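You operate a simulated robot arm through the tools that you are given. There is no shell and no other tool. Be economical: measure what you need, move in short steps, check, and stop when the job is done.

You are at the controls of a simulated two-armed robot. One attempt, no reset.

Task
Put both foam blocks in the packed sink, close the carton and tape the seam.
Fine: both flaps flat; the strip on the table, pressed on along the seam. Set down upright: foam block.

The check looks at the end state, three seconds after you hand in, the way a careful person would. Anything else that was tipped, shoved, dropped, spilled or broken makes it a failure.

Robot
Two 7-joint arms with fingered hands on one trunk, on a base that drives. Base frame: it is fixed to the floor where the robot stands at the start and does not move with it; the origin is under the middle of the robot, x ahead of it, y to its left, z up. Lengths are in mm, angles in rad, forces in N, time in s.
The left shoulder is at the start at [49, 182, 1223], the right one opposite. With the tool pointing down near the work surface each hand reaches from about 100 to 700 mm from the robot's upright axis, wherever it stands, measured 20 degrees to its own side. Places, roughly: carton flap one [800, 200, 1000]; carton flap two [900, -100, 1000]; foam block [1250, 0, 750]; sink [900, 0, 800]. Payload 3.8 kg a hand.
Tool frame (each hand has its own): the origin (TCP) lies between the finger pads and is the grasp point; the fingertips stand 30 mm ahead of it; z points along the fingers, y is the line along which they close. Largest opening 104 mm; the body of the gripper starts 35 mm behind the TCP. The gripper is a hand of 4 fingers: y runs from the thumb to the fingers, the wrist lies at [-17, -104, -178] in the tool frame, and closing takes about 1.5 s.
Orientation is told as [roll, pitch, yaw] about the base's x, y, z axes, in that order, counted from this pose: with the fingers straight down and the wrist toward the robot, the tool's x, y and z point along [0, 1, 0], [1, 0, 0] and [0, 0, -1] of the base frame.

Tools
- The arms move only by the tool jog_arm. It takes "left_rows", "right_rows" or both (then of equal length, played together; a hand with none holds still); each is a list of rows, each a list of 6 numbers: the shift along the tool's x, y, z in mm, then the turn, a rotation vector about the tool's x, y, z in rad. In form: [[tx, ty, tz, rx, ry, rz], ...]. A call has 1 to 20 rows; each row shifts and turns the commanded pose from where the row before left it, along the tool's axes as they then stand. "left_claw" and "right_claw" are, for a hand that has rows, the opening, from 0 (shut) to 1 (fully open), set as the call begins (left out, the last holds). A row lasts 0.2 s, in which the tool goes at most 50 mm and 0.15 rad; a call with a longer step from one row to the next is refused whole, and so is a gripper value outside its range. A pose out of reach is approached as far as the arm can. The call stops where the force on the tool passes 40 N (or 10 N more than at its start, if that is more) or the arm is blocked; 0.2 s more then pass. The fingers move at their own pace (about 72 mm/s each) and stop on an object; they squeeze with about 24 N. The grip force told is the motor's: it shows also when the fingers shut on nothing. Time passes only in rows, and 0.2 s behind the last, so rows that do not move let the fingers close. The reply holds the time, the measured pose of the TCP, the force on the tool along the base axes, the opening and the grip force, in the units named above and with some noise, with the torque about the TCP (base axes, N m) and any sound that the robot's microphone picked up.
- Cameras (640 x 400 px; columns grow to the right, rows downward): "scene" is now at [143, 12.9, 1399.2]; the picture's right is [0.08, -1.00, 0.00], its down [-0.59, -0.05, -0.81] and it looks along [0.81, 0.06, -0.59] (base axes); focal length 273 px, centre (320, 200). "left" rides on the left gripper at [-66, -90, -126] in its tool frame; the picture's right is [-0.78, -0.30, 0.56], its down [0.57, -0.70, 0.42] and it looks along [0.27, 0.65, 0.71] (tool axes); focal length 275 px, centre (320, 200). "right" rides on the right gripper at [66, -90, -126] in its tool frame; the picture's right is [-0.78, 0.30, -0.56], its down [-0.57, -0.70, 0.42] and it looks along [-0.26, 0.65, 0.71] (tool axes); focal length 275 px, centre (320, 200). There is no depth. A picture from a camera that has moved, and an enlarged one, comes with that camera's place and axes in the base frame and with its lens. The place of the scene camera against the robot may be out by one fixed shift of up to 12 mm in any direction.
- snapshot(camera): a new picture of that camera. No time passes.
- move_column(by): slides the trunk up (or, below 0, down) by that many mm; the arms and the scene camera ride with it, the base frame stays. It gives what a move gives, with no picture.
- roll_base(legs): drives the robot by 1 to 6 legs, each [ahead, left, turn to the left] in mm, mm and rad, along the robot's own axes; the way and the turn of a leg run together, so that a leg with both is an arc; at most 1500 mm and 3.142 rad a leg. The arms and the cameras ride along, it lands a little off, and it stops where it bumps. It gives what a move gives.
- curl_fingers(index, middle, ring, thumb_bend, thumb_turn, hand): sets how far each is bent, from 0 (flat) to 1 (curled in); at 0.3 the hand is open as for a grip, at 0.7 the pads meet at the TCP. One left out holds its place. A second passes; each finger stops where it meets its share of the squeeze, and holds until it gets a number again. A gripper value or a shape takes the hand back. It gives what a move gives, with no picture; readings hold the bend of each and the force on the fingers (four entries, about 0 where the hand has none), thumb and palm. thumb_turn goes from beside the hand (0) to across from the fingers (1), as for a grip.
- preshape(shape, hand): the hand has 4 fingers and takes this shape, open, in about a second: jaw (thumb against the fingers, like two jaws); tri (thumb and two fingers); tip (a fingertip pinch); poke (one finger out to press); point (the index stretched); flat (the hand flat); cup (the hand cupped); fist (a fist). The gripper value then closes the fingers along that shape, each until it touches; the sizes above hold for jaw. It gives what a move gives, with no picture.
- pan_tilt(pan, tilt): turns the head with the scene camera to pan (to the left, within 1.501 rad either way) and tilt (down, from -0.506 to 1.204), counted from straight ahead of the robot. It gives what a move gives.
- close_up(camera, box): a new picture of the part [left, top, right, bottom] of that camera's present view, enlarged. No time passes.
- finish_job(): hands the job in; it is judged then, once.

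Go step by step. Nothing tells you exact positions but the pictures and the camera data: compare them with the known pose of the tool, close in by small moves and look again before you grip or let go. The budget is 120 turns and 92 pictures, counting those below and the enlarged ones. Unless the task says otherwise, let go and move clear before handing in, and close with one line.

The tools are called after "Call:" as name(argument=value, ...) on one line, values as JSON. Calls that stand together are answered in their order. jog_arm: Moves the arms, as the interface text tells. Its arguments: {"type":"object","properties":{"left_rows":{"type":"array"},"left_claw":{"type":"number"},"right_rows":{"type":"array"},"right_claw":{"type":"number"}},"required":[]} The other tools are called the same way: move_column (by) slides the trunk up or down; preshape (shape, hand) gives the hand a shape; curl_fingers (index, middle, ring, thumb_bend, thumb_turn, hand) moves the fingers one by one; roll_base (legs) drives the base; pan_tilt (pan, tilt) turns the head that bears the scene camera; snapshot (camera) takes a picture; close_up (camera, box) takes an enlarged picture of a part of a camera's view; finish_job () hands the job in.

At the start:

```text
time: 0.0
left_tool_pos: [524.4, 257.7, 1097.7]
left_ee_rot: [0.0, 0.002, 0.001]
left_wrist_force: [0.3, 0.6, 0.0]
left_torque: [-0.02, 0.01, 0.0]
left_opening: 103.8
left_grasp_force: 0.2
left_shape: jaw
left_bend: [0.3, 0.3, 0.3, 0.3, 0.97]
left_finger forces: [0.0, 0.0, 0.0, 0.0, 0.0, 0.1]
right_tool_pos: [509.6, -236.5, 1107.0]
right_ee_rot: [-0.001, -0.001, 0.0]
right_wrist_force: [0.0, -0.4, 0.3]
right_torque: [0.04, 0.0, -0.01]
right_opening: 103.6
right_grasp_force: 0.1
right_shape: jaw
right_bend: [0.3, 0.3, 0.3, 0.3, 0.97]
right_finger forces: [0.1, 0.0, 0.1, 0.0, 0.1, 0.0]
trunk travel left (down, up): [-375.0, 381.0]
robot x, y, heading: [0.2, 2.0, -0.003]
head pan, tilt: [0.079, 0.628]
```

scene: 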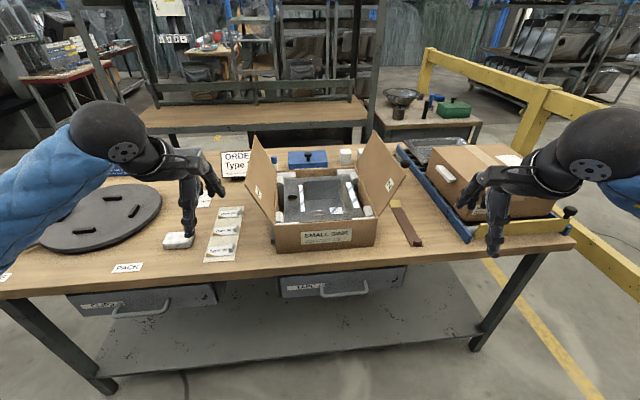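
right: 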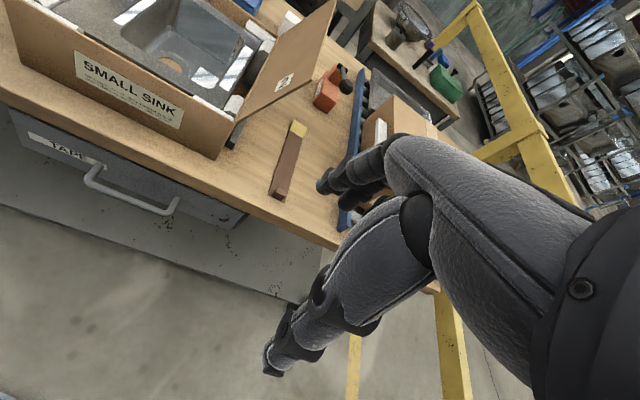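
left: 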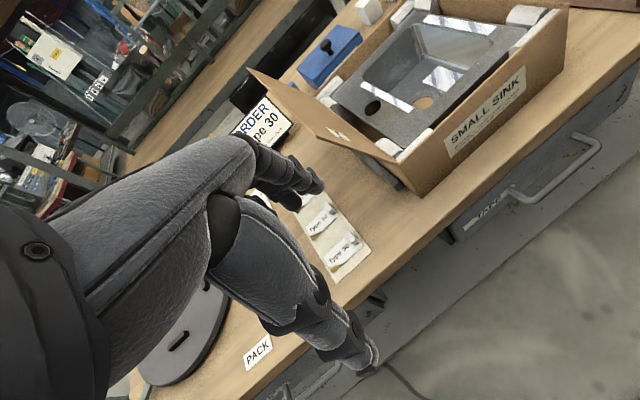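

I see the carton with the sink ahead of me, its two side flaps standing open, a brown strip to the right of it, and small white blocks here and there. I'll enlarge the view to tell which are the foam blocks and what the strip is.

Call:
close_up(camera="scene", box=[230, 130, 430, 255])

Call:
close_up(camera="scene", box=[100, 140, 260, 280])

Call:
close_up(camera="scene", box=[380, 130, 580, 255])

```text
3.20 times, centred on (330, 192) of scene
camera zoom: at [143.0, 12.9, 1399.2], right [0.08, -1.0, 0.0], down [-0.59, -0.05, -0.81], along [0.81, 0.06, -0.59], focal length 875 px, centre (288, 224)
```

zoom: 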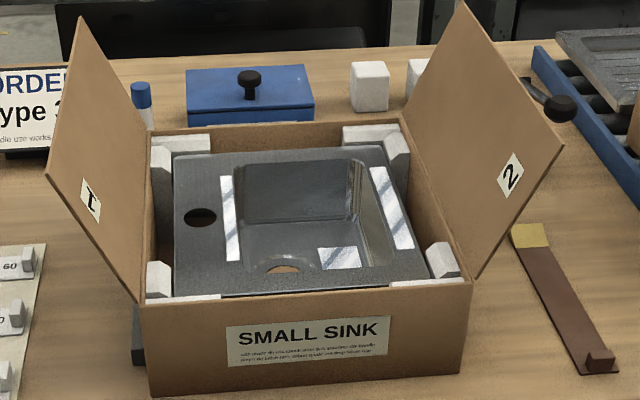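

```text
2.86 times, centred on (180, 210) of scene
camera zoom: at [143.0, 12.9, 1399.2], right [0.08, -1.0, 0.0], down [-0.59, -0.05, -0.81], along [0.81, 0.06, -0.59], focal length 781 px, centre (720, 171)
```

zoom: 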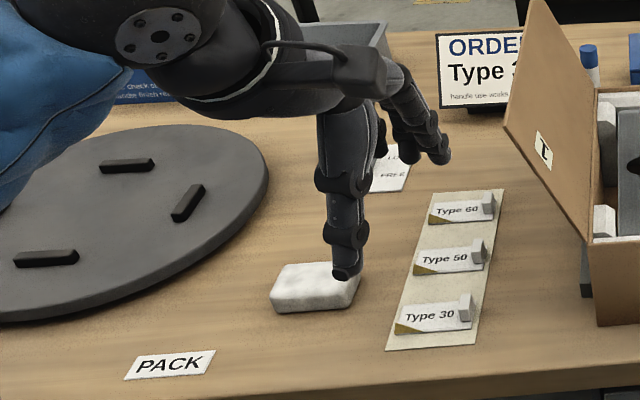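

```text
3.20 times, centred on (480, 192) of scene
camera zoom: at [143.0, 12.9, 1399.2], right [0.08, -1.0, 0.0], down [-0.59, -0.05, -0.81], along [0.81, 0.06, -0.59], focal length 875 px, centre (-192, 224)
```

zoom: 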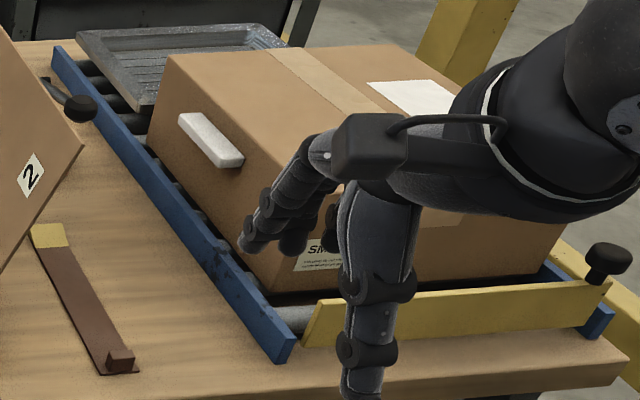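

The foam blocks look like the two white blocks behind the carton, and the brown strip with a little handle lies to its right. I'll read the cards and look closer at the blocks and the strip.

Call:
close_up(camera="scene", box=[215, 140, 295, 190])

Call:
close_up(camera="scene", box=[310, 130, 390, 180])

Call:
close_up(camera="scene", box=[360, 190, 440, 255])

Call:
close_up(camera="right", box=[160, 0, 420, 210])

```text
8.00 times, centred on (255, 165) of scene
camera zoom: at [143.0, 12.9, 1399.2], right [0.08, -1.0, 0.0], down [-0.59, -0.05, -0.81], along [0.81, 0.06, -0.59], focal length 2187 px, centre (840, 480)
```

zoom: 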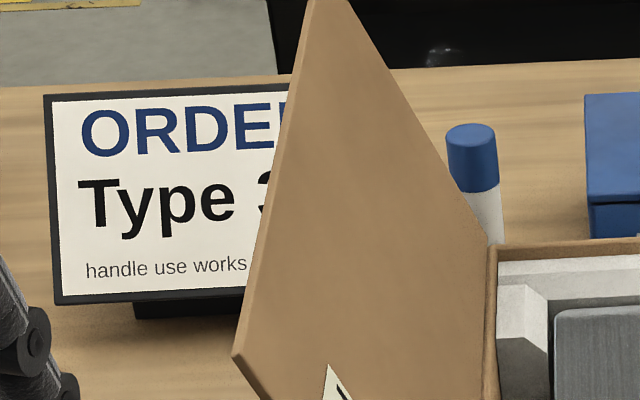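

```text
8.00 times, centred on (350, 155) of scene
camera zoom: at [143.0, 12.9, 1399.2], right [0.08, -1.0, 0.0], down [-0.59, -0.05, -0.81], along [0.81, 0.06, -0.59], focal length 2187 px, centre (80, 560)
```

zoom: 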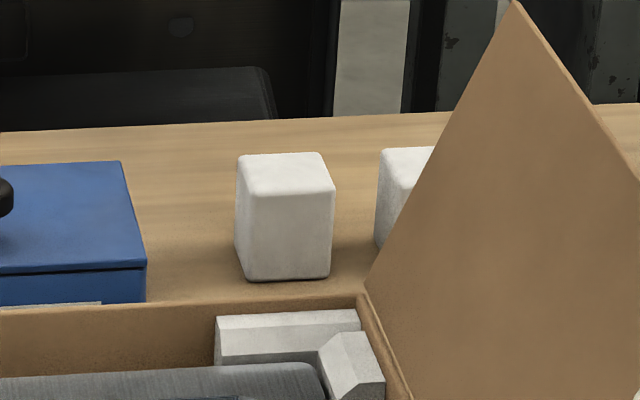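

```text
6.15 times, centred on (400, 222) of scene
camera zoom: at [143.0, 12.9, 1399.2], right [0.08, -1.0, 0.0], down [-0.59, -0.05, -0.81], along [0.81, 0.06, -0.59], focal length 1682 px, centre (-172, 62)
```

zoom: 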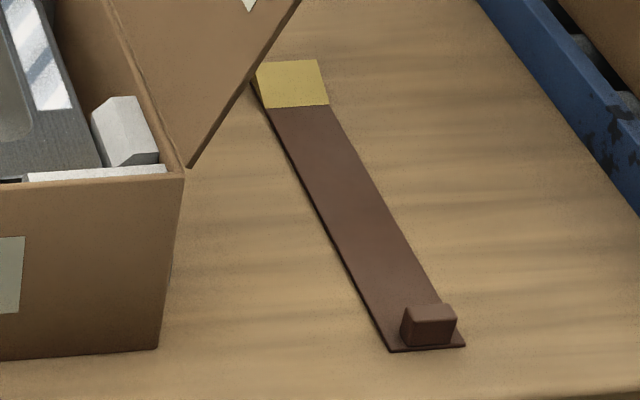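

```text
1.90 times, centred on (290, 105) of right
camera zoom: at [420.6, -169.7, 1232.2], right [0.3, -0.78, 0.56], down [-0.7, -0.57, -0.42], along [0.65, -0.26, -0.71], focal length 524 px, centre (377, 381)
```

zoom: 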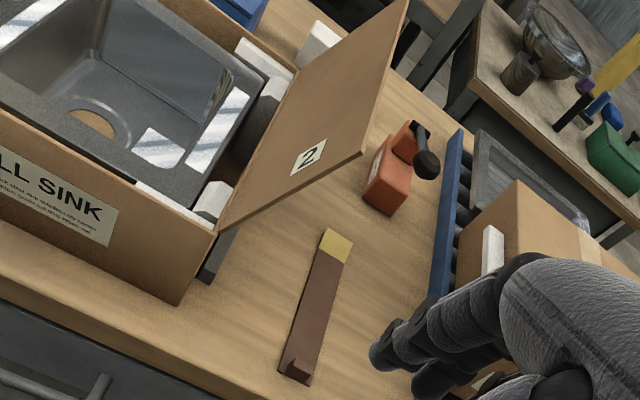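

I put the table top near z = 795, the foam blocks near [1275, -20] and [1310, -100] behind the carton, which is far beyond reach from here. I'll look around for a way round the table.

Call:
pan_tilt(pan=0.0, tilt=0.25)

Call:
snapshot(camera="scene")

Call:
pan_tilt(pan=0.9, tilt=0.5)

Call:
snapshot(camera="scene")

Call:
pan_tilt(pan=-0.9, tilt=0.5)

Call:
snapshot(camera="scene")

```text
time: 0.8
left_tool_pos: [523.6, 258.9, 1096.1]
left_ee_rot: [-0.001, 0.001, 0.002]
left_wrist_force: [0.0, -0.4, -0.1]
left_torque: [0.01, 0.0, 0.03]
left_opening: 103.8
left_grasp_force: 0.1
left_shape: jaw
left_bend: [0.3, 0.3, 0.3, 0.3, 0.97]
left_finger forces: [0.0, 0.0, 0.0, 0.1, 0.0, 0.1]
right_tool_pos: [508.7, -236.5, 1106.4]
right_ee_rot: [-0.001, 0.0, 0.0]
right_wrist_force: [0.1, -0.2, 0.3]
right_torque: [-0.03, 0.01, 0.0]
right_opening: 103.5
right_grasp_force: 0.0
right_shape: jaw
right_bend: [0.3, 0.3, 0.3, 0.3, 0.97]
right_finger forces: [0.1, 0.1, 0.1, 0.0, 0.0, 0.1]
trunk travel left (down, up): [-375.0, 381.0]
robot x, y, heading: [-1.1, 1.3, -0.003]
head pan, tilt: [0.0, 0.25]
```

```text
81 pictures are left
camera scene: at [149.2, 6.0, 1433.9], right [0.0, -1.0, 0.0], down [-0.25, 0.0, -0.97], along [0.97, 0.0, -0.25], focal length 273 px, centre (320, 200)
```

scene: 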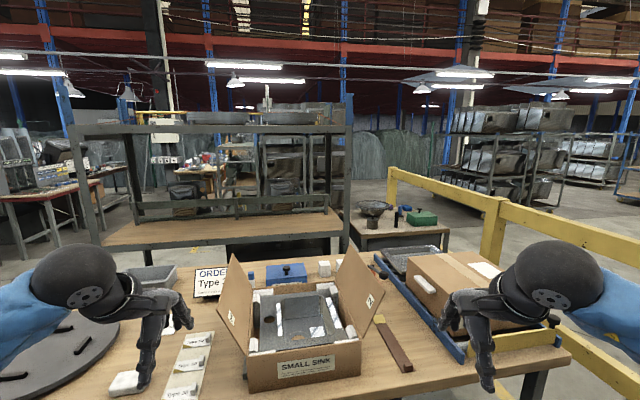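

```text
time: 2.0
left_tool_pos: [525.0, 258.9, 1096.6]
left_ee_rot: [-0.001, -0.001, 0.0]
left_wrist_force: [-0.5, 0.0, -0.5]
left_torque: [-0.01, -0.03, -0.04]
left_opening: 103.6
left_grasp_force: 0.0
left_shape: jaw
left_bend: [0.3, 0.3, 0.3, 0.3, 0.97]
left_finger forces: [0.0, 0.0, 0.1, 0.1, 0.0, 0.1]
right_tool_pos: [509.8, -236.5, 1105.3]
right_ee_rot: [0.0, -0.001, -0.001]
right_wrist_force: [0.4, 0.2, 0.1]
right_torque: [0.04, 0.03, 0.01]
right_opening: 103.4
right_grasp_force: 0.1
right_shape: jaw
right_bend: [0.3, 0.3, 0.3, 0.3, 0.97]
right_finger forces: [0.1, 0.1, 0.1, 0.0, 0.0, 0.0]
trunk travel left (down, up): [-375.0, 381.0]
robot x, y, heading: [-1.1, -0.1, 0.007]
head pan, tilt: [0.901, 0.499]
```

```text
80 pictures are left
camera scene: at [112.3, 77.3, 1410.9], right [0.78, -0.62, 0.0], down [-0.3, -0.37, -0.88], along [0.55, 0.69, -0.48], focal length 273 px, centre (320, 200)
```

scene: 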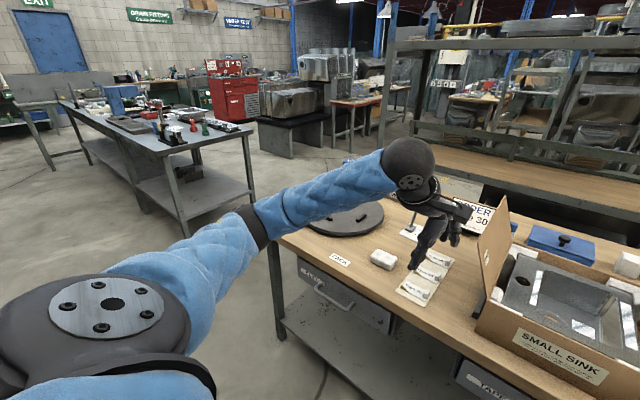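

```text
time: 3.9
left_tool_pos: [524.5, 257.7, 1095.7]
left_ee_rot: [-0.001, 0.0, -0.001]
left_wrist_force: [0.2, 0.7, 0.7]
left_torque: [0.02, -0.02, -0.01]
left_opening: 103.8
left_grasp_force: 0.1
left_shape: jaw
left_bend: [0.3, 0.3, 0.3, 0.3, 0.97]
left_finger forces: [0.0, 0.1, 0.0, 0.0, 0.0, 0.0]
right_tool_pos: [510.6, -235.7, 1106.3]
right_ee_rot: [-0.001, 0.0, 0.001]
right_wrist_force: [0.5, 0.4, -0.8]
right_torque: [-0.02, -0.01, 0.02]
right_opening: 103.7
right_grasp_force: 0.0
right_shape: jaw
right_bend: [0.3, 0.3, 0.3, 0.3, 0.97]
right_finger forces: [0.0, 0.0, 0.0, 0.1, 0.0, 0.0]
trunk travel left (down, up): [-375.0, 381.0]
robot x, y, heading: [1.0, -0.9, -0.002]
head pan, tilt: [-0.901, 0.499]
```

```text
79 pictures are left
camera scene: at [112.3, -65.3, 1410.8], right [-0.78, -0.62, 0.0], down [-0.3, 0.38, -0.88], along [0.55, -0.69, -0.48], focal length 273 px, centre (320, 200)
```

scene: 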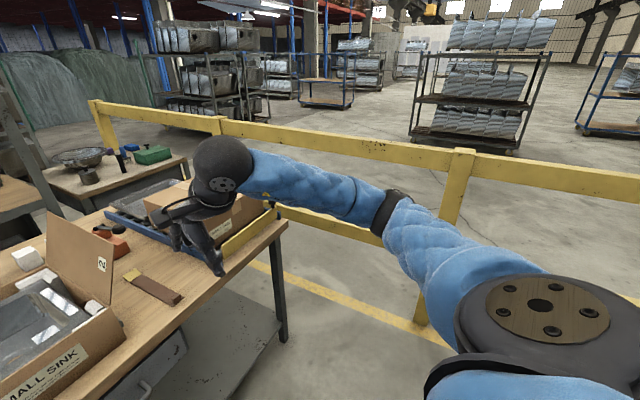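

The table is turned about 0.19 rad against me, with a bench close behind it, so reaching from the front, nearer in, looks most likely. I'll look down at my own base and the floor, and raise the trunk for a view from above.

Call:
move_column(by=300)

Call:
pan_tilt(pan=0.0, tilt=1.2)

Call:
snapshot(camera="scene")

Call:
pan_tilt(pan=0.0, tilt=0.6)

Call:
snapshot(camera="scene")

```text
time: 6.8
left_tool_pos: [522.6, 258.7, 1396.3]
left_ee_rot: [-0.001, 0.002, -0.001]
left_wrist_force: [-0.4, 0.2, 0.2]
left_torque: [0.01, -0.05, -0.02]
left_opening: 103.4
left_grasp_force: 0.1
left_shape: jaw
left_bend: [0.3, 0.3, 0.3, 0.3, 0.97]
left_finger forces: [0.0, 0.1, 0.0, 0.0, 0.1, 0.1]
right_tool_pos: [509.8, -235.7, 1406.8]
right_ee_rot: [-0.002, 0.001, -0.001]
right_wrist_force: [-0.5, -0.4, -0.6]
right_torque: [0.03, 0.02, 0.0]
right_opening: 103.4
right_grasp_force: 0.0
right_shape: jaw
right_bend: [0.3, 0.3, 0.3, 0.3, 0.97]
right_finger forces: [0.0, 0.0, 0.1, 0.0, 0.1, 0.0]
trunk travel left (down, up): [-675.0, 81.0]
robot x, y, heading: [-2.2, -0.2, -0.0]
head pan, tilt: [-0.901, 0.499]
```

```text
time: 8.1
left_tool_pos: [523.5, 259.1, 1395.8]
left_ee_rot: [0.0, 0.001, -0.001]
left_wrist_force: [-0.6, 0.4, -0.6]
left_torque: [-0.02, -0.02, 0.04]
left_opening: 103.6
left_grasp_force: 0.0
left_shape: jaw
left_bend: [0.3, 0.3, 0.3, 0.3, 0.97]
left_finger forces: [0.1, 0.1, 0.0, 0.0, 0.0, 0.0]
right_tool_pos: [509.4, -236.1, 1406.4]
right_ee_rot: [-0.001, 0.0, 0.001]
right_wrist_force: [-0.2, -0.1, -0.2]
right_torque: [-0.03, -0.02, 0.03]
right_opening: 103.7
right_grasp_force: 0.1
right_shape: jaw
right_bend: [0.3, 0.3, 0.3, 0.3, 0.97]
right_finger forces: [0.0, 0.0, 0.0, 0.1, 0.0, 0.0]
trunk travel left (down, up): [-675.0, 81.0]
robot x, y, heading: [-1.5, -2.0, -0.001]
head pan, tilt: [0.0, 1.201]
```

```text
78 pictures are left
camera scene: at [75.4, 5.9, 1658.4], right [0.0, -1.0, 0.0], down [-0.93, 0.0, -0.36], along [0.36, 0.0, -0.93], focal length 273 px, centre (320, 200)
```

scene: 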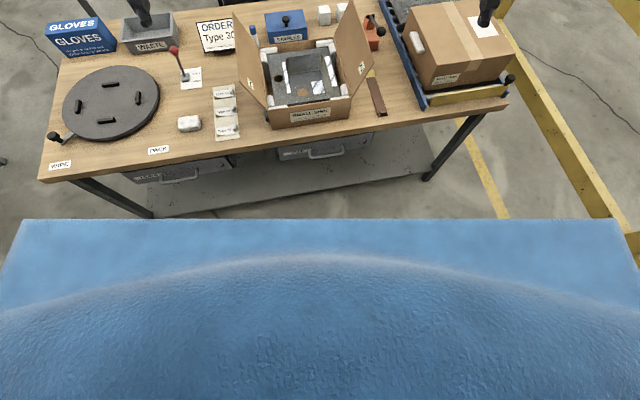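

```text
time: 9.1
left_tool_pos: [523.7, 257.3, 1396.8]
left_ee_rot: [0.001, -0.001, -0.001]
left_wrist_force: [0.3, 0.3, -0.7]
left_torque: [-0.01, -0.03, 0.02]
left_opening: 103.7
left_grasp_force: 0.0
left_shape: jaw
left_bend: [0.3, 0.3, 0.3, 0.3, 0.97]
left_finger forces: [0.0, 0.0, 0.1, 0.0, 0.1, 0.1]
right_tool_pos: [510.2, -236.3, 1406.9]
right_ee_rot: [-0.001, 0.0, 0.0]
right_wrist_force: [-0.1, -0.2, -0.7]
right_torque: [-0.04, 0.02, 0.04]
right_opening: 103.8
right_grasp_force: 0.0
right_shape: jaw
right_bend: [0.3, 0.3, 0.3, 0.3, 0.97]
right_finger forces: [0.1, 0.1, 0.1, 0.0, 0.0, 0.0]
trunk travel left (down, up): [-675.0, 81.0]
robot x, y, heading: [1.1, -1.0, -0.005]
head pan, tilt: [0.0, 0.6]
```

```text
77 pictures are left
camera scene: at [107.8, 6.0, 1702.9], right [0.0, -1.0, 0.0], down [-0.57, 0.0, -0.82], along [0.82, 0.0, -0.57], focal length 273 px, centre (320, 200)
```

scene: 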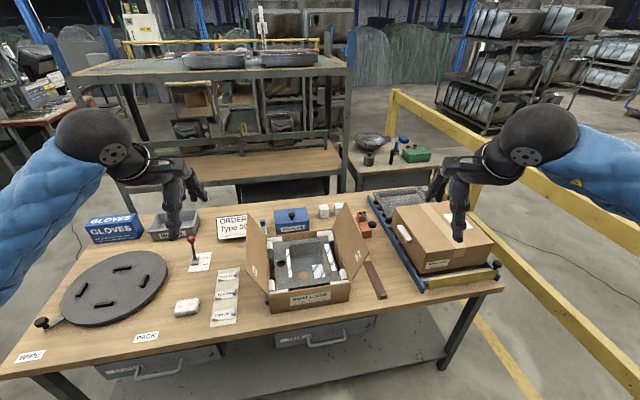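

The bench stands only about 200 mm behind the table, so going round is out; the shelf under the table is set back, though, so the base may get close. I'll try how far an arm can really stretch, high up in free air.

Call:
jog_arm(right_rows=[[0, 50, 0, 0, 0, 0], [0, 50, 0, 0, 0, 0], [0, 50, 0, 0, 0, 0], [0, 50, 0, 0, 0, 0], [0, 50, 0, 0, 0, 0], [0, 50, 0, 0, 0, 0], [0, 0, 0, 0, 0, 0]])

```text
time: 10.7
left_tool_pos: [523.9, 259.1, 1397.6]
left_ee_rot: [0.0, 0.0, -0.001]
left_wrist_force: [-0.1, 0.4, -0.5]
left_torque: [-0.03, 0.0, 0.02]
left_opening: 103.7
left_grasp_force: 0.0
left_shape: jaw
left_bend: [0.3, 0.3, 0.3, 0.3, 0.97]
left_finger forces: [0.0, 0.0, 0.0, 0.1, 0.1, 0.1]
right_tool_pos: [745.5, -232.8, 1403.4]
right_ee_rot: [-0.003, -0.001, 0.004]
right_wrist_force: [0.6, 0.9, -0.3]
right_torque: [-0.04, -0.01, -0.01]
right_opening: 104.1
right_grasp_force: 0.1
right_shape: jaw
right_bend: [0.3, 0.3, 0.3, 0.3, 0.97]
right_finger forces: [0.0, 0.0, 0.0, 0.0, 0.0, 0.0]
right hand out of reach, approached as far as the arm can: row 5, 6
trunk travel left (down, up): [-675.0, 81.0]
robot x, y, heading: [3.3, 4.9, 0.001]
head pan, tilt: [0.0, 0.6]
```

The arm stretches about 596 mm from shoulder to wrist, so the base has to come within roughly 170 mm of the table edge. Before driving I'll tilt the right hand back so that its camera shows how far my base sticks out.

Call:
jog_arm(right_rows=[[0, -50, 0, 0, 0, 0], [0, -50, 0, 0, 0, 0], [0, -50, 0, 0.14, 0, 0], [0, 0, 0, 0.14, 0, 0], [0, 0, 0, 0.14, 0, 0], [0, 0, 0, 0.14, 0, 0], [0, 0, 0, 0.14, 0, 0], [0, 0, 0, 0.14, 0, 0], [0, 0, 0, 0.14, 0, 0], [0, 0, 0, 0.14, 0, 0]])

Call:
snapshot(camera="right")

```text
time: 12.8
left_tool_pos: [523.2, 258.4, 1396.9]
left_ee_rot: [0.003, 0.0, 0.001]
left_wrist_force: [0.9, -0.3, 0.5]
left_torque: [-0.01, 0.01, -0.04]
left_opening: 103.3
left_grasp_force: 0.0
left_shape: jaw
left_bend: [0.3, 0.3, 0.3, 0.3, 0.97]
left_finger forces: [0.0, 0.1, 0.1, 0.1, 0.0, 0.0]
right_tool_pos: [536.7, -235.1, 1418.3]
right_ee_rot: [0.015, 0.999, 0.012]
right_wrist_force: [0.1, 0.2, -0.1]
right_torque: [-0.03, -0.05, -0.01]
right_opening: 104.0
right_grasp_force: 0.1
right_shape: jaw
right_bend: [0.3, 0.3, 0.3, 0.3, 0.97]
right_finger forces: [0.1, 0.0, 0.0, 0.1, 0.0, 0.0]
right hand out of reach, approached as far as the arm can: row 8, 9, 10
trunk travel left (down, up): [-675.0, 81.0]
robot x, y, heading: [2.7, -0.5, 0.001]
head pan, tilt: [0.0, 0.6]
```

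```text
76 pictures are left
camera right: at [594.0, -169.4, 1562.8], right [0.63, -0.78, 0.05], down [-0.74, -0.58, 0.36], along [-0.25, -0.26, -0.93], focal length 275 px, centre (320, 200)
```

right: 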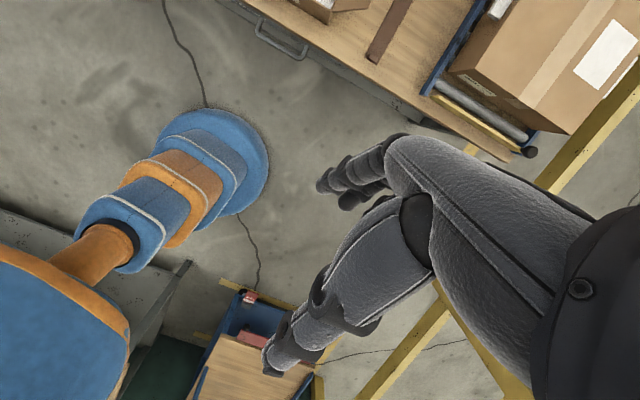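

The base is a round foot of about 290 mm radius, so squared up to the table I should get the axis to roughly 220 mm from the edge. I'll straighten the right hand and drive in part of the way, both hands high, turned 0.19 rad to face the table.

Call:
jog_arm(right_rows=[[0, 0, 0, -0.14, 0, 0], [0, 0, 0, -0.14, 0, 0], [0, 0, 0, -0.14, 0, 0], [0, 0, 0, -0.14, 0, 0], [0, 0, 0, -0.14, 0, 0], [0, 0, 0, -0.14, 0, 0], [0, 0, 0, -0.14, 0, 0]])

Call:
roll_base(legs=[[254, 44, 0], [0, 0, 0.19]])

Call:
pan_tilt(pan=0.0, tilt=1.0)

Call:
snapshot(camera="scene")

```text
time: 14.4
left_tool_pos: [523.1, 257.4, 1397.6]
left_ee_rot: [0.0, 0.0, -0.001]
left_wrist_force: [0.3, 0.1, 0.5]
left_torque: [0.0, -0.02, 0.0]
left_opening: 103.7
left_grasp_force: 0.0
left_shape: jaw
left_bend: [0.3, 0.3, 0.3, 0.3, 0.97]
left_finger forces: [0.0, 0.1, 0.0, 0.0, 0.0, 0.1]
right_tool_pos: [534.7, -234.1, 1418.7]
right_ee_rot: [0.01, 0.016, -0.003]
right_wrist_force: [0.0, -0.1, -0.5]
right_torque: [0.01, -0.02, 0.02]
right_opening: 104.1
right_grasp_force: 0.0
right_shape: jaw
right_bend: [0.3, 0.3, 0.3, 0.3, 0.97]
right_finger forces: [0.1, 0.0, 0.0, 0.0, 0.1, 0.1]
trunk travel left (down, up): [-675.0, 81.0]
robot x, y, heading: [1.0, -2.5, -0.002]
head pan, tilt: [0.0, 0.6]
```

```text
time: 17.0
left_tool_pos: [725.9, 390.2, 1395.7]
left_ee_rot: [-0.001, 0.001, 0.179]
left_wrist_force: [0.5, 0.8, 0.8]
left_torque: [0.02, 0.02, 0.0]
left_opening: 104.0
left_grasp_force: 0.1
left_shape: jaw
left_bend: [0.3, 0.3, 0.3, 0.3, 0.97]
left_finger forces: [0.0, 0.1, 0.0, 0.0, 0.0, 0.1]
right_tool_pos: [825.9, -90.5, 1417.5]
right_ee_rot: [0.006, 0.02, 0.18]
right_wrist_force: [-0.4, 0.1, -0.3]
right_torque: [0.02, 0.02, 0.02]
right_opening: 103.5
right_grasp_force: 0.1
right_shape: jaw
right_bend: [0.3, 0.3, 0.3, 0.3, 0.97]
right_finger forces: [0.1, 0.0, 0.1, 0.0, 0.0, 0.0]
trunk travel left (down, up): [-675.0, 81.0]
robot x, y, heading: [254.8, 40.7, 0.185]
head pan, tilt: [0.0, 0.6]
```

```text
time: 17.9
left_tool_pos: [724.1, 389.1, 1396.3]
left_ee_rot: [0.001, 0.001, 0.179]
left_wrist_force: [-0.1, -0.3, 0.2]
left_torque: [0.01, 0.01, -0.03]
left_opening: 103.9
left_grasp_force: 0.0
left_shape: jaw
left_bend: [0.3, 0.3, 0.3, 0.3, 0.97]
left_finger forces: [0.0, 0.0, 0.1, 0.1, 0.0, 0.0]
right_tool_pos: [824.5, -91.5, 1418.4]
right_ee_rot: [0.008, 0.019, 0.18]
right_wrist_force: [-0.3, -0.1, 0.6]
right_torque: [0.01, -0.01, -0.02]
right_opening: 104.2
right_grasp_force: 0.1
right_shape: jaw
right_bend: [0.3, 0.3, 0.3, 0.3, 0.97]
right_finger forces: [0.0, 0.0, 0.1, 0.1, 0.0, 0.0]
trunk travel left (down, up): [-675.0, 81.0]
robot x, y, heading: [257.2, 45.6, 0.181]
head pan, tilt: [0.0, 1.0]
```

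```text
75 pictures are left
camera scene: at [343.4, 62.2, 1671.0], right [0.18, -0.98, 0.0], down [-0.83, -0.15, -0.54], along [0.53, 0.1, -0.84], focal length 273 px, centre (320, 200)
```

scene: 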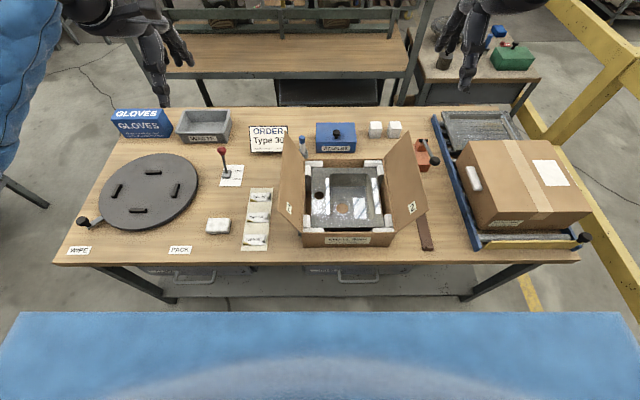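

Now I face the table squarely, its edge some 403 mm ahead of my axis. I'll move in closer, then creep to find how near the base can come.

Call:
roll_base(legs=[[150, 0, 0.008]])

Call:
close_up(camera="scene", box=[270, 90, 430, 190])

```text
time: 19.4
left_tool_pos: [868.5, 420.9, 1394.9]
left_ee_rot: [0.0, 0.003, 0.187]
left_wrist_force: [0.9, -0.9, -0.9]
left_torque: [0.03, 0.02, 0.0]
left_opening: 103.7
left_grasp_force: 0.0
left_shape: jaw
left_bend: [0.3, 0.3, 0.3, 0.3, 0.97]
left_finger forces: [0.0, 0.0, 0.0, 0.0, 0.0, 0.0]
right_tool_pos: [973.1, -60.9, 1417.3]
right_ee_rot: [0.008, 0.02, 0.184]
right_wrist_force: [1.1, -0.7, -0.2]
right_torque: [0.0, 0.03, 0.01]
right_opening: 104.0
right_grasp_force: 0.2
right_shape: jaw
right_bend: [0.3, 0.3, 0.3, 0.3, 0.97]
right_finger forces: [0.1, 0.1, 0.0, 0.1, 0.0, 0.1]
trunk travel left (down, up): [-675.0, 81.0]
robot x, y, heading: [400.7, 66.6, 0.186]
head pan, tilt: [0.0, 1.0]
stopped in leg 1: the robot was blocked; the commanded pose is now the measured one
```

```text
4.00 times, centred on (350, 140) of scene
camera zoom: at [491.3, 90.5, 1670.7], right [0.19, -0.98, 0.0], down [-0.83, -0.16, -0.54], along [0.53, 0.1, -0.84], focal length 1093 px, centre (200, 440)
```

zoom: 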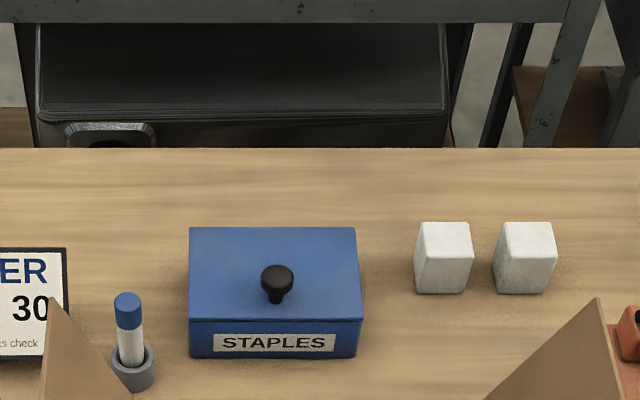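

The base is blocked with the edge about 253 mm ahead; block 1 lies at roughly [1297, -15] (centre) and block 2 83 mm to its right, both just too far for a straight reach. If I turn my body left about 1 rad, the right shoulder comes some 130 mm closer to the table, so I'll back off slightly, shift right and turn.

Call:
roll_base(legs=[[-12, -89, 0], [0, 0, 1.0]])

Call:
pan_tilt(pan=-1.0, tilt=1.0)

Call:
snapshot(camera="scene")

```text
time: 23.0
left_tool_pos: [367.9, 561.3, 1396.9]
left_ee_rot: [0.001, 0.0, 1.173]
left_wrist_force: [0.3, 0.6, 0.0]
left_torque: [-0.03, -0.01, -0.03]
left_opening: 103.6
left_grasp_force: 0.0
left_shape: jaw
left_bend: [0.3, 0.3, 0.3, 0.3, 0.97]
left_finger forces: [0.0, 0.0, 0.0, 0.1, 0.0, 0.1]
right_tool_pos: [826.0, 382.1, 1418.8]
right_ee_rot: [0.008, 0.02, 1.173]
right_wrist_force: [-0.1, 0.5, 0.2]
right_torque: [0.01, -0.01, 0.03]
right_opening: 103.7
right_grasp_force: 0.1
right_shape: jaw
right_bend: [0.3, 0.3, 0.3, 0.3, 0.97]
right_finger forces: [0.0, 0.0, 0.1, 0.1, 0.0, 0.0]
trunk travel left (down, up): [-675.0, 81.0]
robot x, y, heading: [400.8, -24.0, 1.175]
head pan, tilt: [0.0, 1.0]
```

```text
time: 24.3
left_tool_pos: [368.1, 562.5, 1397.2]
left_ee_rot: [-0.003, 0.0, 1.173]
left_wrist_force: [-0.3, -0.3, -0.6]
left_torque: [-0.03, -0.01, 0.0]
left_opening: 103.7
left_grasp_force: 0.1
left_shape: jaw
left_bend: [0.3, 0.3, 0.3, 0.3, 0.97]
left_finger forces: [0.0, 0.1, 0.0, 0.1, 0.0, 0.0]
right_tool_pos: [827.1, 382.9, 1416.8]
right_ee_rot: [0.009, 0.02, 1.172]
right_wrist_force: [0.4, 0.0, -0.3]
right_torque: [-0.02, -0.05, 0.0]
right_opening: 103.7
right_grasp_force: 0.1
right_shape: jaw
right_bend: [0.3, 0.3, 0.3, 0.3, 0.97]
right_finger forces: [0.0, 0.0, 0.0, 0.0, 0.1, 0.1]
trunk travel left (down, up): [-675.0, 81.0]
robot x, y, heading: [401.0, -23.0, 1.171]
head pan, tilt: [-1.0, 1.0]
```

```text
73 pictures are left
camera scene: at [484.5, 7.1, 1671.0], right [0.17, -0.98, 0.0], down [-0.83, -0.15, -0.54], along [0.53, 0.09, -0.84], focal length 273 px, centre (320, 200)
```

scene: 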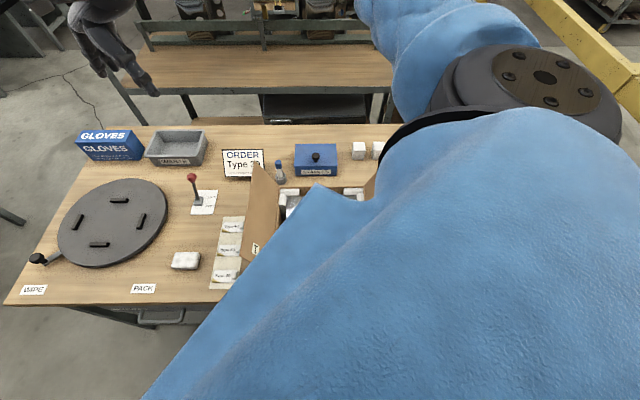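

My own shoulder hides the carton now, so I'll steer with the right hand's camera. I'm bringing the right hand over, high up, to a spot in front of block 1, turned square to the table.

Call:
jog_arm(right_rows=[[0, 0, 0, 0, 0, 0.14], [0, 0, 0, 0, 0, 0.14], [0, 0, 0, 0, 0, 0.14], [0, 0, 0, 0, 0, 0.14], [0, 0, 0, 0, 0, 0.14], [0, 0, 0, 0, 0, 0.14], [0, 0, 0, 0, 0, 0.14], [-43.3, 21.7, 0, 0, 0, 0], [-43.3, 21.7, 0, 0, 0, 0], [-43.3, 21.7, 0, 0, 0, 0], [-43.3, 21.7, 0, 0, 0, 0], [-43.3, 21.7, 0, 0, 0, 0], [-43.3, 21.7, 0, 0, 0, 0], [-43.3, 21.7, 0, 0, 0, 0], [-43.3, 21.7, 0, 0, 0, 0], [-43.3, 21.7, 0, 0, 0, 0], [-43.3, 21.7, 0, 0, 0, 0], [-43.3, 21.7, 0, 0, 0, 0]])

Call:
snapshot(camera="right")

Call:
snapshot(camera="scene")

```text
time: 28.1
left_tool_pos: [368.0, 561.9, 1397.1]
left_ee_rot: [-0.001, 0.0, 1.174]
left_wrist_force: [0.0, -0.5, 0.1]
left_torque: [-0.02, 0.05, 0.01]
left_opening: 103.5
left_grasp_force: 0.0
left_shape: jaw
left_bend: [0.3, 0.3, 0.3, 0.3, 0.97]
left_finger forces: [0.0, 0.1, 0.1, 0.0, 0.0, 0.0]
right_tool_pos: [1152.0, -39.7, 1421.4]
right_ee_rot: [-0.01, 0.016, 0.193]
right_wrist_force: [-0.7, -0.5, 0.1]
right_torque: [0.01, 0.03, 0.0]
right_opening: 103.8
right_grasp_force: 0.0
right_shape: jaw
right_bend: [0.3, 0.3, 0.3, 0.3, 0.97]
right_finger forces: [0.0, 0.0, 0.0, 0.0, 0.0, 0.1]
trunk travel left (down, up): [-675.0, 81.0]
robot x, y, heading: [397.8, -20.5, 1.175]
head pan, tilt: [-1.0, 1.0]
```

```text
72 pictures are left
camera right: at [1053.1, 9.5, 1546.9], right [0.45, -0.7, 0.56], down [-0.58, -0.7, -0.41], along [0.68, -0.14, -0.72], focal length 275 px, centre (320, 200)
```

right: 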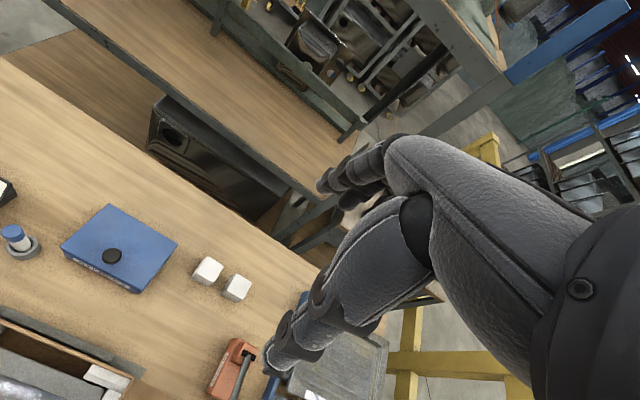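

```text
71 pictures are left
camera scene: at [484.7, 5.9, 1671.0], right [0.17, -0.98, 0.0], down [-0.83, -0.15, -0.54], along [0.53, 0.09, -0.84], focal length 273 px, centre (320, 200)
```

scene: 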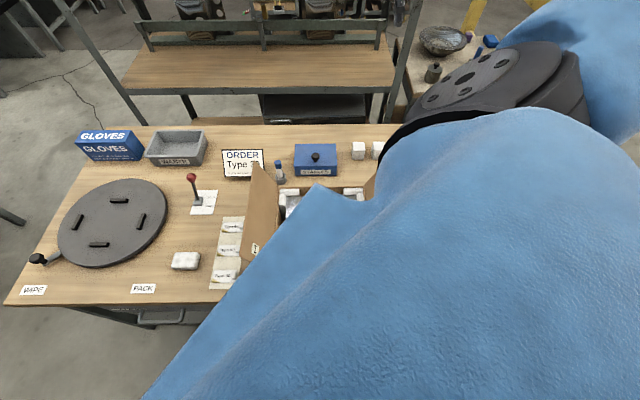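

The hand camera agrees: block 1 near [1292, -13], block 2 about 83 mm to its right. I'll stretch forward first so the elbow is nearly straight, then lower the trunk behind the carton.

Call:
jog_arm(right_rows=[[0, 50, 0, 0, 0, 0], [0, 50, 0, 0, 0, 0]])

Call:
move_column(by=-300)

Call:
snapshot(camera="right")

Call:
snapshot(camera="scene")

```text
time: 28.7
left_tool_pos: [370.8, 562.9, 1396.5]
left_ee_rot: [0.003, 0.002, 1.172]
left_wrist_force: [0.2, -0.4, -0.5]
left_torque: [-0.03, 0.02, 0.02]
left_opening: 103.7
left_grasp_force: 0.1
left_shape: jaw
left_bend: [0.3, 0.3, 0.3, 0.3, 0.97]
left_finger forces: [0.0, 0.0, 0.0, 0.0, 0.0, 0.0]
right_tool_pos: [1253.2, -18.1, 1414.6]
right_ee_rot: [-0.012, 0.019, 0.195]
right_wrist_force: [-1.0, -0.3, 0.2]
right_torque: [0.01, 0.02, 0.02]
right_opening: 104.2
right_grasp_force: 0.1
right_shape: jaw
right_bend: [0.3, 0.3, 0.3, 0.3, 0.97]
right_finger forces: [0.0, 0.1, 0.0, 0.1, 0.0, 0.0]
trunk travel left (down, up): [-675.0, 81.0]
robot x, y, heading: [397.3, -19.6, 1.176]
head pan, tilt: [-1.0, 1.0]
```

```text
time: 31.7
left_tool_pos: [368.1, 562.7, 1098.0]
left_ee_rot: [0.0, -0.004, 1.174]
left_wrist_force: [0.3, 0.7, 0.6]
left_torque: [0.02, -0.06, 0.02]
left_opening: 103.5
left_grasp_force: 0.0
left_shape: jaw
left_bend: [0.3, 0.3, 0.3, 0.3, 0.97]
left_finger forces: [0.1, 0.0, 0.0, 0.0, 0.0, 0.0]
right_tool_pos: [1250.1, -20.5, 1118.7]
right_ee_rot: [-0.013, 0.016, 0.193]
right_wrist_force: [0.0, 1.4, -0.6]
right_torque: [-0.01, 0.01, 0.01]
right_opening: 103.7
right_grasp_force: 0.0
right_shape: jaw
right_bend: [0.3, 0.3, 0.3, 0.3, 0.97]
right_finger forces: [0.1, 0.0, 0.0, 0.0, 0.0, 0.0]
trunk travel left (down, up): [-375.0, 381.0]
robot x, y, heading: [406.0, -22.7, 1.172]
head pan, tilt: [-1.0, 1.0]
```

```text
70 pictures are left
camera right: at [1151.2, 28.8, 1245.3], right [0.45, -0.7, 0.56], down [-0.58, -0.7, -0.41], along [0.68, -0.15, -0.72], focal length 275 px, centre (320, 200)
```

right: 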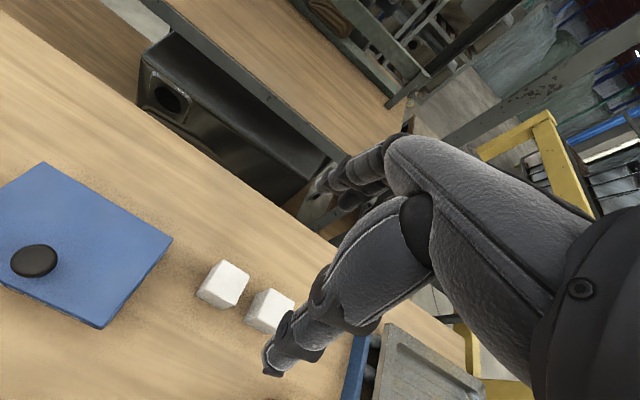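

```text
69 pictures are left
camera scene: at [498.6, 40.1, 1369.9], right [0.17, -0.98, 0.0], down [-0.83, -0.15, -0.54], along [0.53, 0.09, -0.84], focal length 273 px, centre (320, 200)
```

scene: 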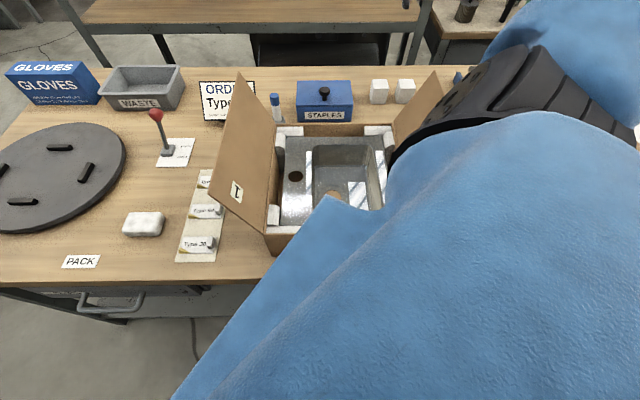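

The arm is clear of everything and both foam blocks are in the hand camera's view. I'll enlarge them to fix their place and height.

Call:
close_up(camera="right", box=[180, 240, 308, 340])

Call:
close_up(camera="scene", box=[340, 55, 468, 135])

```text
4.00 times, centred on (244, 290) of right
camera zoom: at [1151.2, 28.8, 1245.3], right [0.45, -0.7, 0.56], down [-0.58, -0.7, -0.41], along [0.68, -0.15, -0.72], focal length 1101 px, centre (624, -160)
```

zoom: 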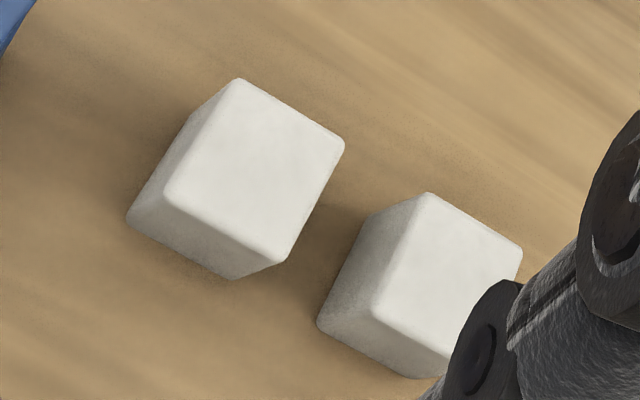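

```text
5.00 times, centred on (404, 95) of scene
camera zoom: at [498.6, 40.1, 1369.9], right [0.17, -0.98, 0.0], down [-0.83, -0.15, -0.54], along [0.53, 0.09, -0.84], focal length 1367 px, centre (-100, 725)
```

zoom: 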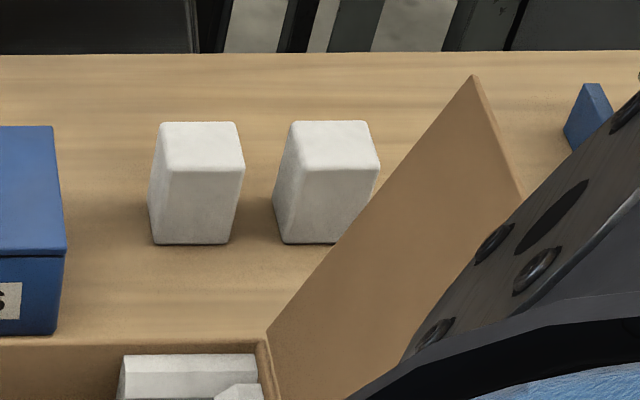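

Block 1's top centre is about [1291, -21, 840], 56 wide and some 50 tall; block 2 is 83 mm to its right. To let the arm pass left of flap two I'll turn the body a little more and shift slightly, which brings the shoulder left and closer.

Call:
roll_base(legs=[[16, 0, 0], [0, 0, 0.265]])

```text
time: 33.4
left_tool_pos: [224.0, 546.8, 1095.4]
left_ee_rot: [-0.001, -0.002, 1.434]
left_wrist_force: [0.3, -0.4, 0.1]
left_torque: [-0.01, 0.02, -0.02]
left_opening: 103.9
left_grasp_force: 0.2
left_shape: jaw
left_bend: [0.3, 0.3, 0.3, 0.3, 0.97]
left_finger forces: [0.0, 0.1, 0.0, 0.1, 0.1, 0.0]
right_tool_pos: [1227.9, 213.8, 1118.0]
right_ee_rot: [-0.012, 0.016, 0.454]
right_wrist_force: [0.1, 0.1, 0.6]
right_torque: [0.0, 0.0, -0.01]
right_opening: 104.1
right_grasp_force: 0.0
right_shape: jaw
right_bend: [0.3, 0.3, 0.3, 0.3, 0.97]
right_finger forces: [0.0, 0.0, 0.1, 0.0, 0.0, 0.1]
trunk travel left (down, up): [-375.0, 381.0]
robot x, y, heading: [410.0, -5.6, 1.434]
head pan, tilt: [-1.0, 1.0]
```

Base is at the right place now. I'll swing the hand back over the foam, nearly square to the table, tilt it slightly forward and come down to hover.

Call:
jog_arm(right_rows=[[0, 0, 0, 0, 0, 0.122], [0, 0, 0, 0, 0, 0.122], [0, 0, 0, 0, 0, 0.122], [-47.3, 4.3, 10, 0, 0, 0], [-47.3, 4.3, 10, 0, 0, 0], [-47.3, 4.3, 10, 0, 0, 0], [-47.3, 4.3, 10, 0, 0, 0], [-47.3, 4.3, 10, 0, 0, 0], [0, 0, 0, -0.14, 0, 0]])

Call:
move_column(by=-110)

Call:
snapshot(camera="right")

Call:
snapshot(camera="scene")

```text
time: 35.4
left_tool_pos: [222.4, 549.3, 1096.3]
left_ee_rot: [0.001, 0.002, 1.434]
left_wrist_force: [0.4, 0.4, -0.8]
left_torque: [-0.05, -0.02, -0.03]
left_opening: 103.8
left_grasp_force: 0.0
left_shape: jaw
left_bend: [0.3, 0.3, 0.3, 0.3, 0.97]
left_finger forces: [0.0, 0.0, 0.0, 0.0, 0.0, 0.1]
right_tool_pos: [1268.3, -19.2, 1072.2]
right_ee_rot: [-0.018, -0.13, 0.091]
right_wrist_force: [0.5, -0.5, -0.1]
right_torque: [0.0, 0.0, 0.03]
right_opening: 103.8
right_grasp_force: 0.1
right_shape: jaw
right_bend: [0.3, 0.3, 0.3, 0.3, 0.97]
right_finger forces: [0.1, 0.1, 0.1, 0.0, 0.0, 0.0]
trunk travel left (down, up): [-375.0, 381.0]
robot x, y, heading: [408.3, -4.2, 1.436]
head pan, tilt: [-1.0, 1.0]
```

```text
time: 36.8
left_tool_pos: [224.8, 547.0, 988.5]
left_ee_rot: [0.001, -0.002, 1.435]
left_wrist_force: [0.5, -0.8, -0.2]
left_torque: [0.03, 0.0, -0.02]
left_opening: 103.7
left_grasp_force: 0.0
left_shape: jaw
left_bend: [0.3, 0.3, 0.3, 0.3, 0.97]
left_finger forces: [0.0, 0.0, 0.0, 0.0, 0.0, 0.1]
right_tool_pos: [1268.7, -22.2, 962.6]
right_ee_rot: [-0.016, -0.13, 0.09]
right_wrist_force: [0.1, -0.7, 0.4]
right_torque: [0.01, -0.01, 0.01]
right_opening: 103.9
right_grasp_force: 0.0
right_shape: jaw
right_bend: [0.3, 0.3, 0.3, 0.3, 0.97]
right_finger forces: [0.1, 0.1, 0.0, 0.0, 0.1, 0.1]
trunk travel left (down, up): [-265.0, 491.0]
robot x, y, heading: [408.3, -9.0, 1.439]
head pan, tilt: [-1.0, 1.0]
```

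```text
66 pictures are left
camera right: at [1158.5, 37.1, 1074.7], right [0.29, -0.74, 0.6], down [-0.59, -0.63, -0.5], along [0.76, -0.21, -0.62], focal length 275 px, centre (320, 200)
```

right: 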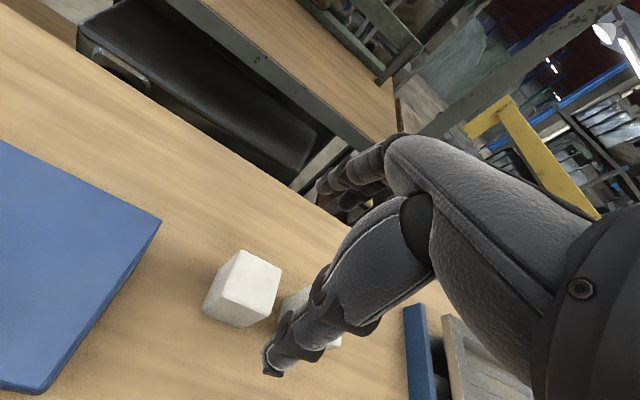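

```text
65 pictures are left
camera scene: at [492.8, 114.8, 1258.2], right [0.42, -0.91, 0.0], down [-0.76, -0.35, -0.54], along [0.49, 0.23, -0.84], focal length 273 px, centre (320, 200)
```

scene: 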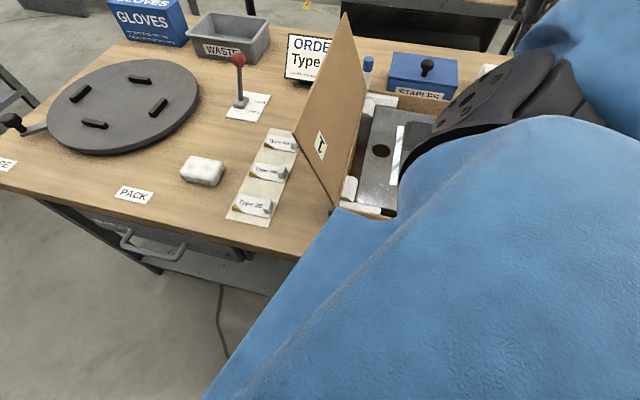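

Estimates agree on block 1 at about [1292, -18]. I'll move down along the fingers most of the way and check.

Call:
jog_arm(right_rows=[[1, 2, 30, 0, 0, 0], [0, 2, 30, 0, 0, 0], [0, 1, 30, 0, 0, 0]])

Call:
close_up(camera="right", box=[140, 140, 440, 380])

```text
time: 37.6
left_tool_pos: [224.9, 547.8, 987.3]
left_ee_rot: [0.0, -0.002, 1.434]
left_wrist_force: [0.4, -0.3, 0.1]
left_torque: [-0.03, 0.01, 0.01]
left_opening: 103.9
left_grasp_force: 0.2
left_shape: jaw
left_bend: [0.3, 0.3, 0.3, 0.3, 0.97]
left_finger forces: [0.1, 0.0, 0.0, 0.0, 0.1, 0.1]
right_tool_pos: [1286.0, -18.8, 875.1]
right_ee_rot: [-0.019, -0.129, 0.09]
right_wrist_force: [-0.6, -0.2, -0.4]
right_torque: [-0.01, 0.03, 0.0]
right_opening: 104.0
right_grasp_force: 0.0
right_shape: jaw
right_bend: [0.3, 0.3, 0.3, 0.3, 0.97]
right_finger forces: [0.0, 0.1, 0.0, 0.0, 0.1, 0.1]
trunk travel left (down, up): [-265.0, 491.0]
robot x, y, heading: [409.8, -4.5, 1.433]
head pan, tilt: [-1.0, 1.0]
```

```text
1.67 times, centred on (290, 260) of right
camera zoom: at [1176.7, 39.7, 987.3], right [0.29, -0.74, 0.6], down [-0.59, -0.64, -0.5], along [0.76, -0.21, -0.62], focal length 459 px, centre (370, 100)
```

zoom: 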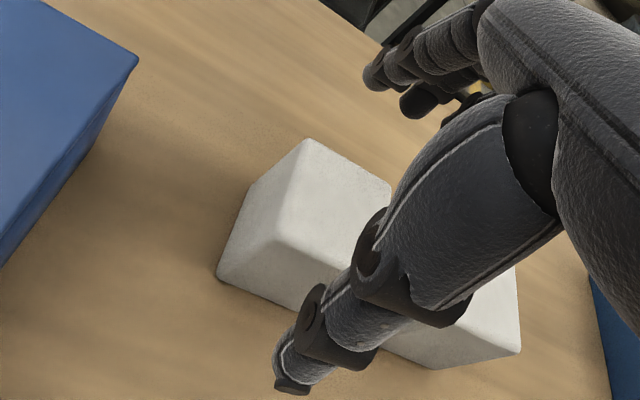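

Thumb is on the near side and the fingers on the far side with the block between. I'll go down the last stretch in small steps, with contact stopping me if the table is higher than I think.

Call:
jog_arm(right_rows=[[0, 0, 15, 0, 0, 0], [0, 0, 15, 0, 0, 0], [0, 0, 10, 0, 0, 0], [0, 0, 8, 0, 0, 0]])

Call:
close_up(camera="right", box=[140, 140, 440, 380])

```text
time: 38.6
left_tool_pos: [224.1, 547.8, 988.1]
left_ee_rot: [-0.001, 0.0, 1.434]
left_wrist_force: [-0.1, 0.6, 0.2]
left_torque: [0.0, -0.02, 0.0]
left_opening: 103.8
left_grasp_force: 0.0
left_shape: jaw
left_bend: [0.3, 0.3, 0.3, 0.3, 0.97]
left_finger forces: [0.0, 0.0, 0.0, 0.0, 0.0, 0.0]
right_tool_pos: [1290.7, -19.1, 826.3]
right_ee_rot: [-0.015, -0.13, 0.09]
right_wrist_force: [-1.1, 0.4, -0.4]
right_torque: [0.0, -0.02, 0.02]
right_opening: 104.2
right_grasp_force: 0.1
right_shape: jaw
right_bend: [0.3, 0.3, 0.3, 0.3, 0.97]
right_finger forces: [0.0, 0.0, 0.1, 0.0, 0.0, 0.0]
trunk travel left (down, up): [-265.0, 491.0]
robot x, y, heading: [409.5, -6.5, 1.432]
head pan, tilt: [-1.0, 1.0]
```

```text
1.67 times, centred on (290, 260) of right
camera zoom: at [1181.1, 39.4, 939.5], right [0.29, -0.74, 0.6], down [-0.59, -0.64, -0.5], along [0.76, -0.21, -0.62], focal length 459 px, centre (370, 100)
```

zoom: 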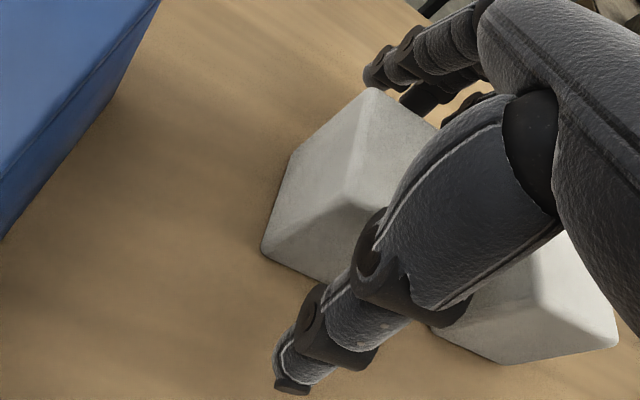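

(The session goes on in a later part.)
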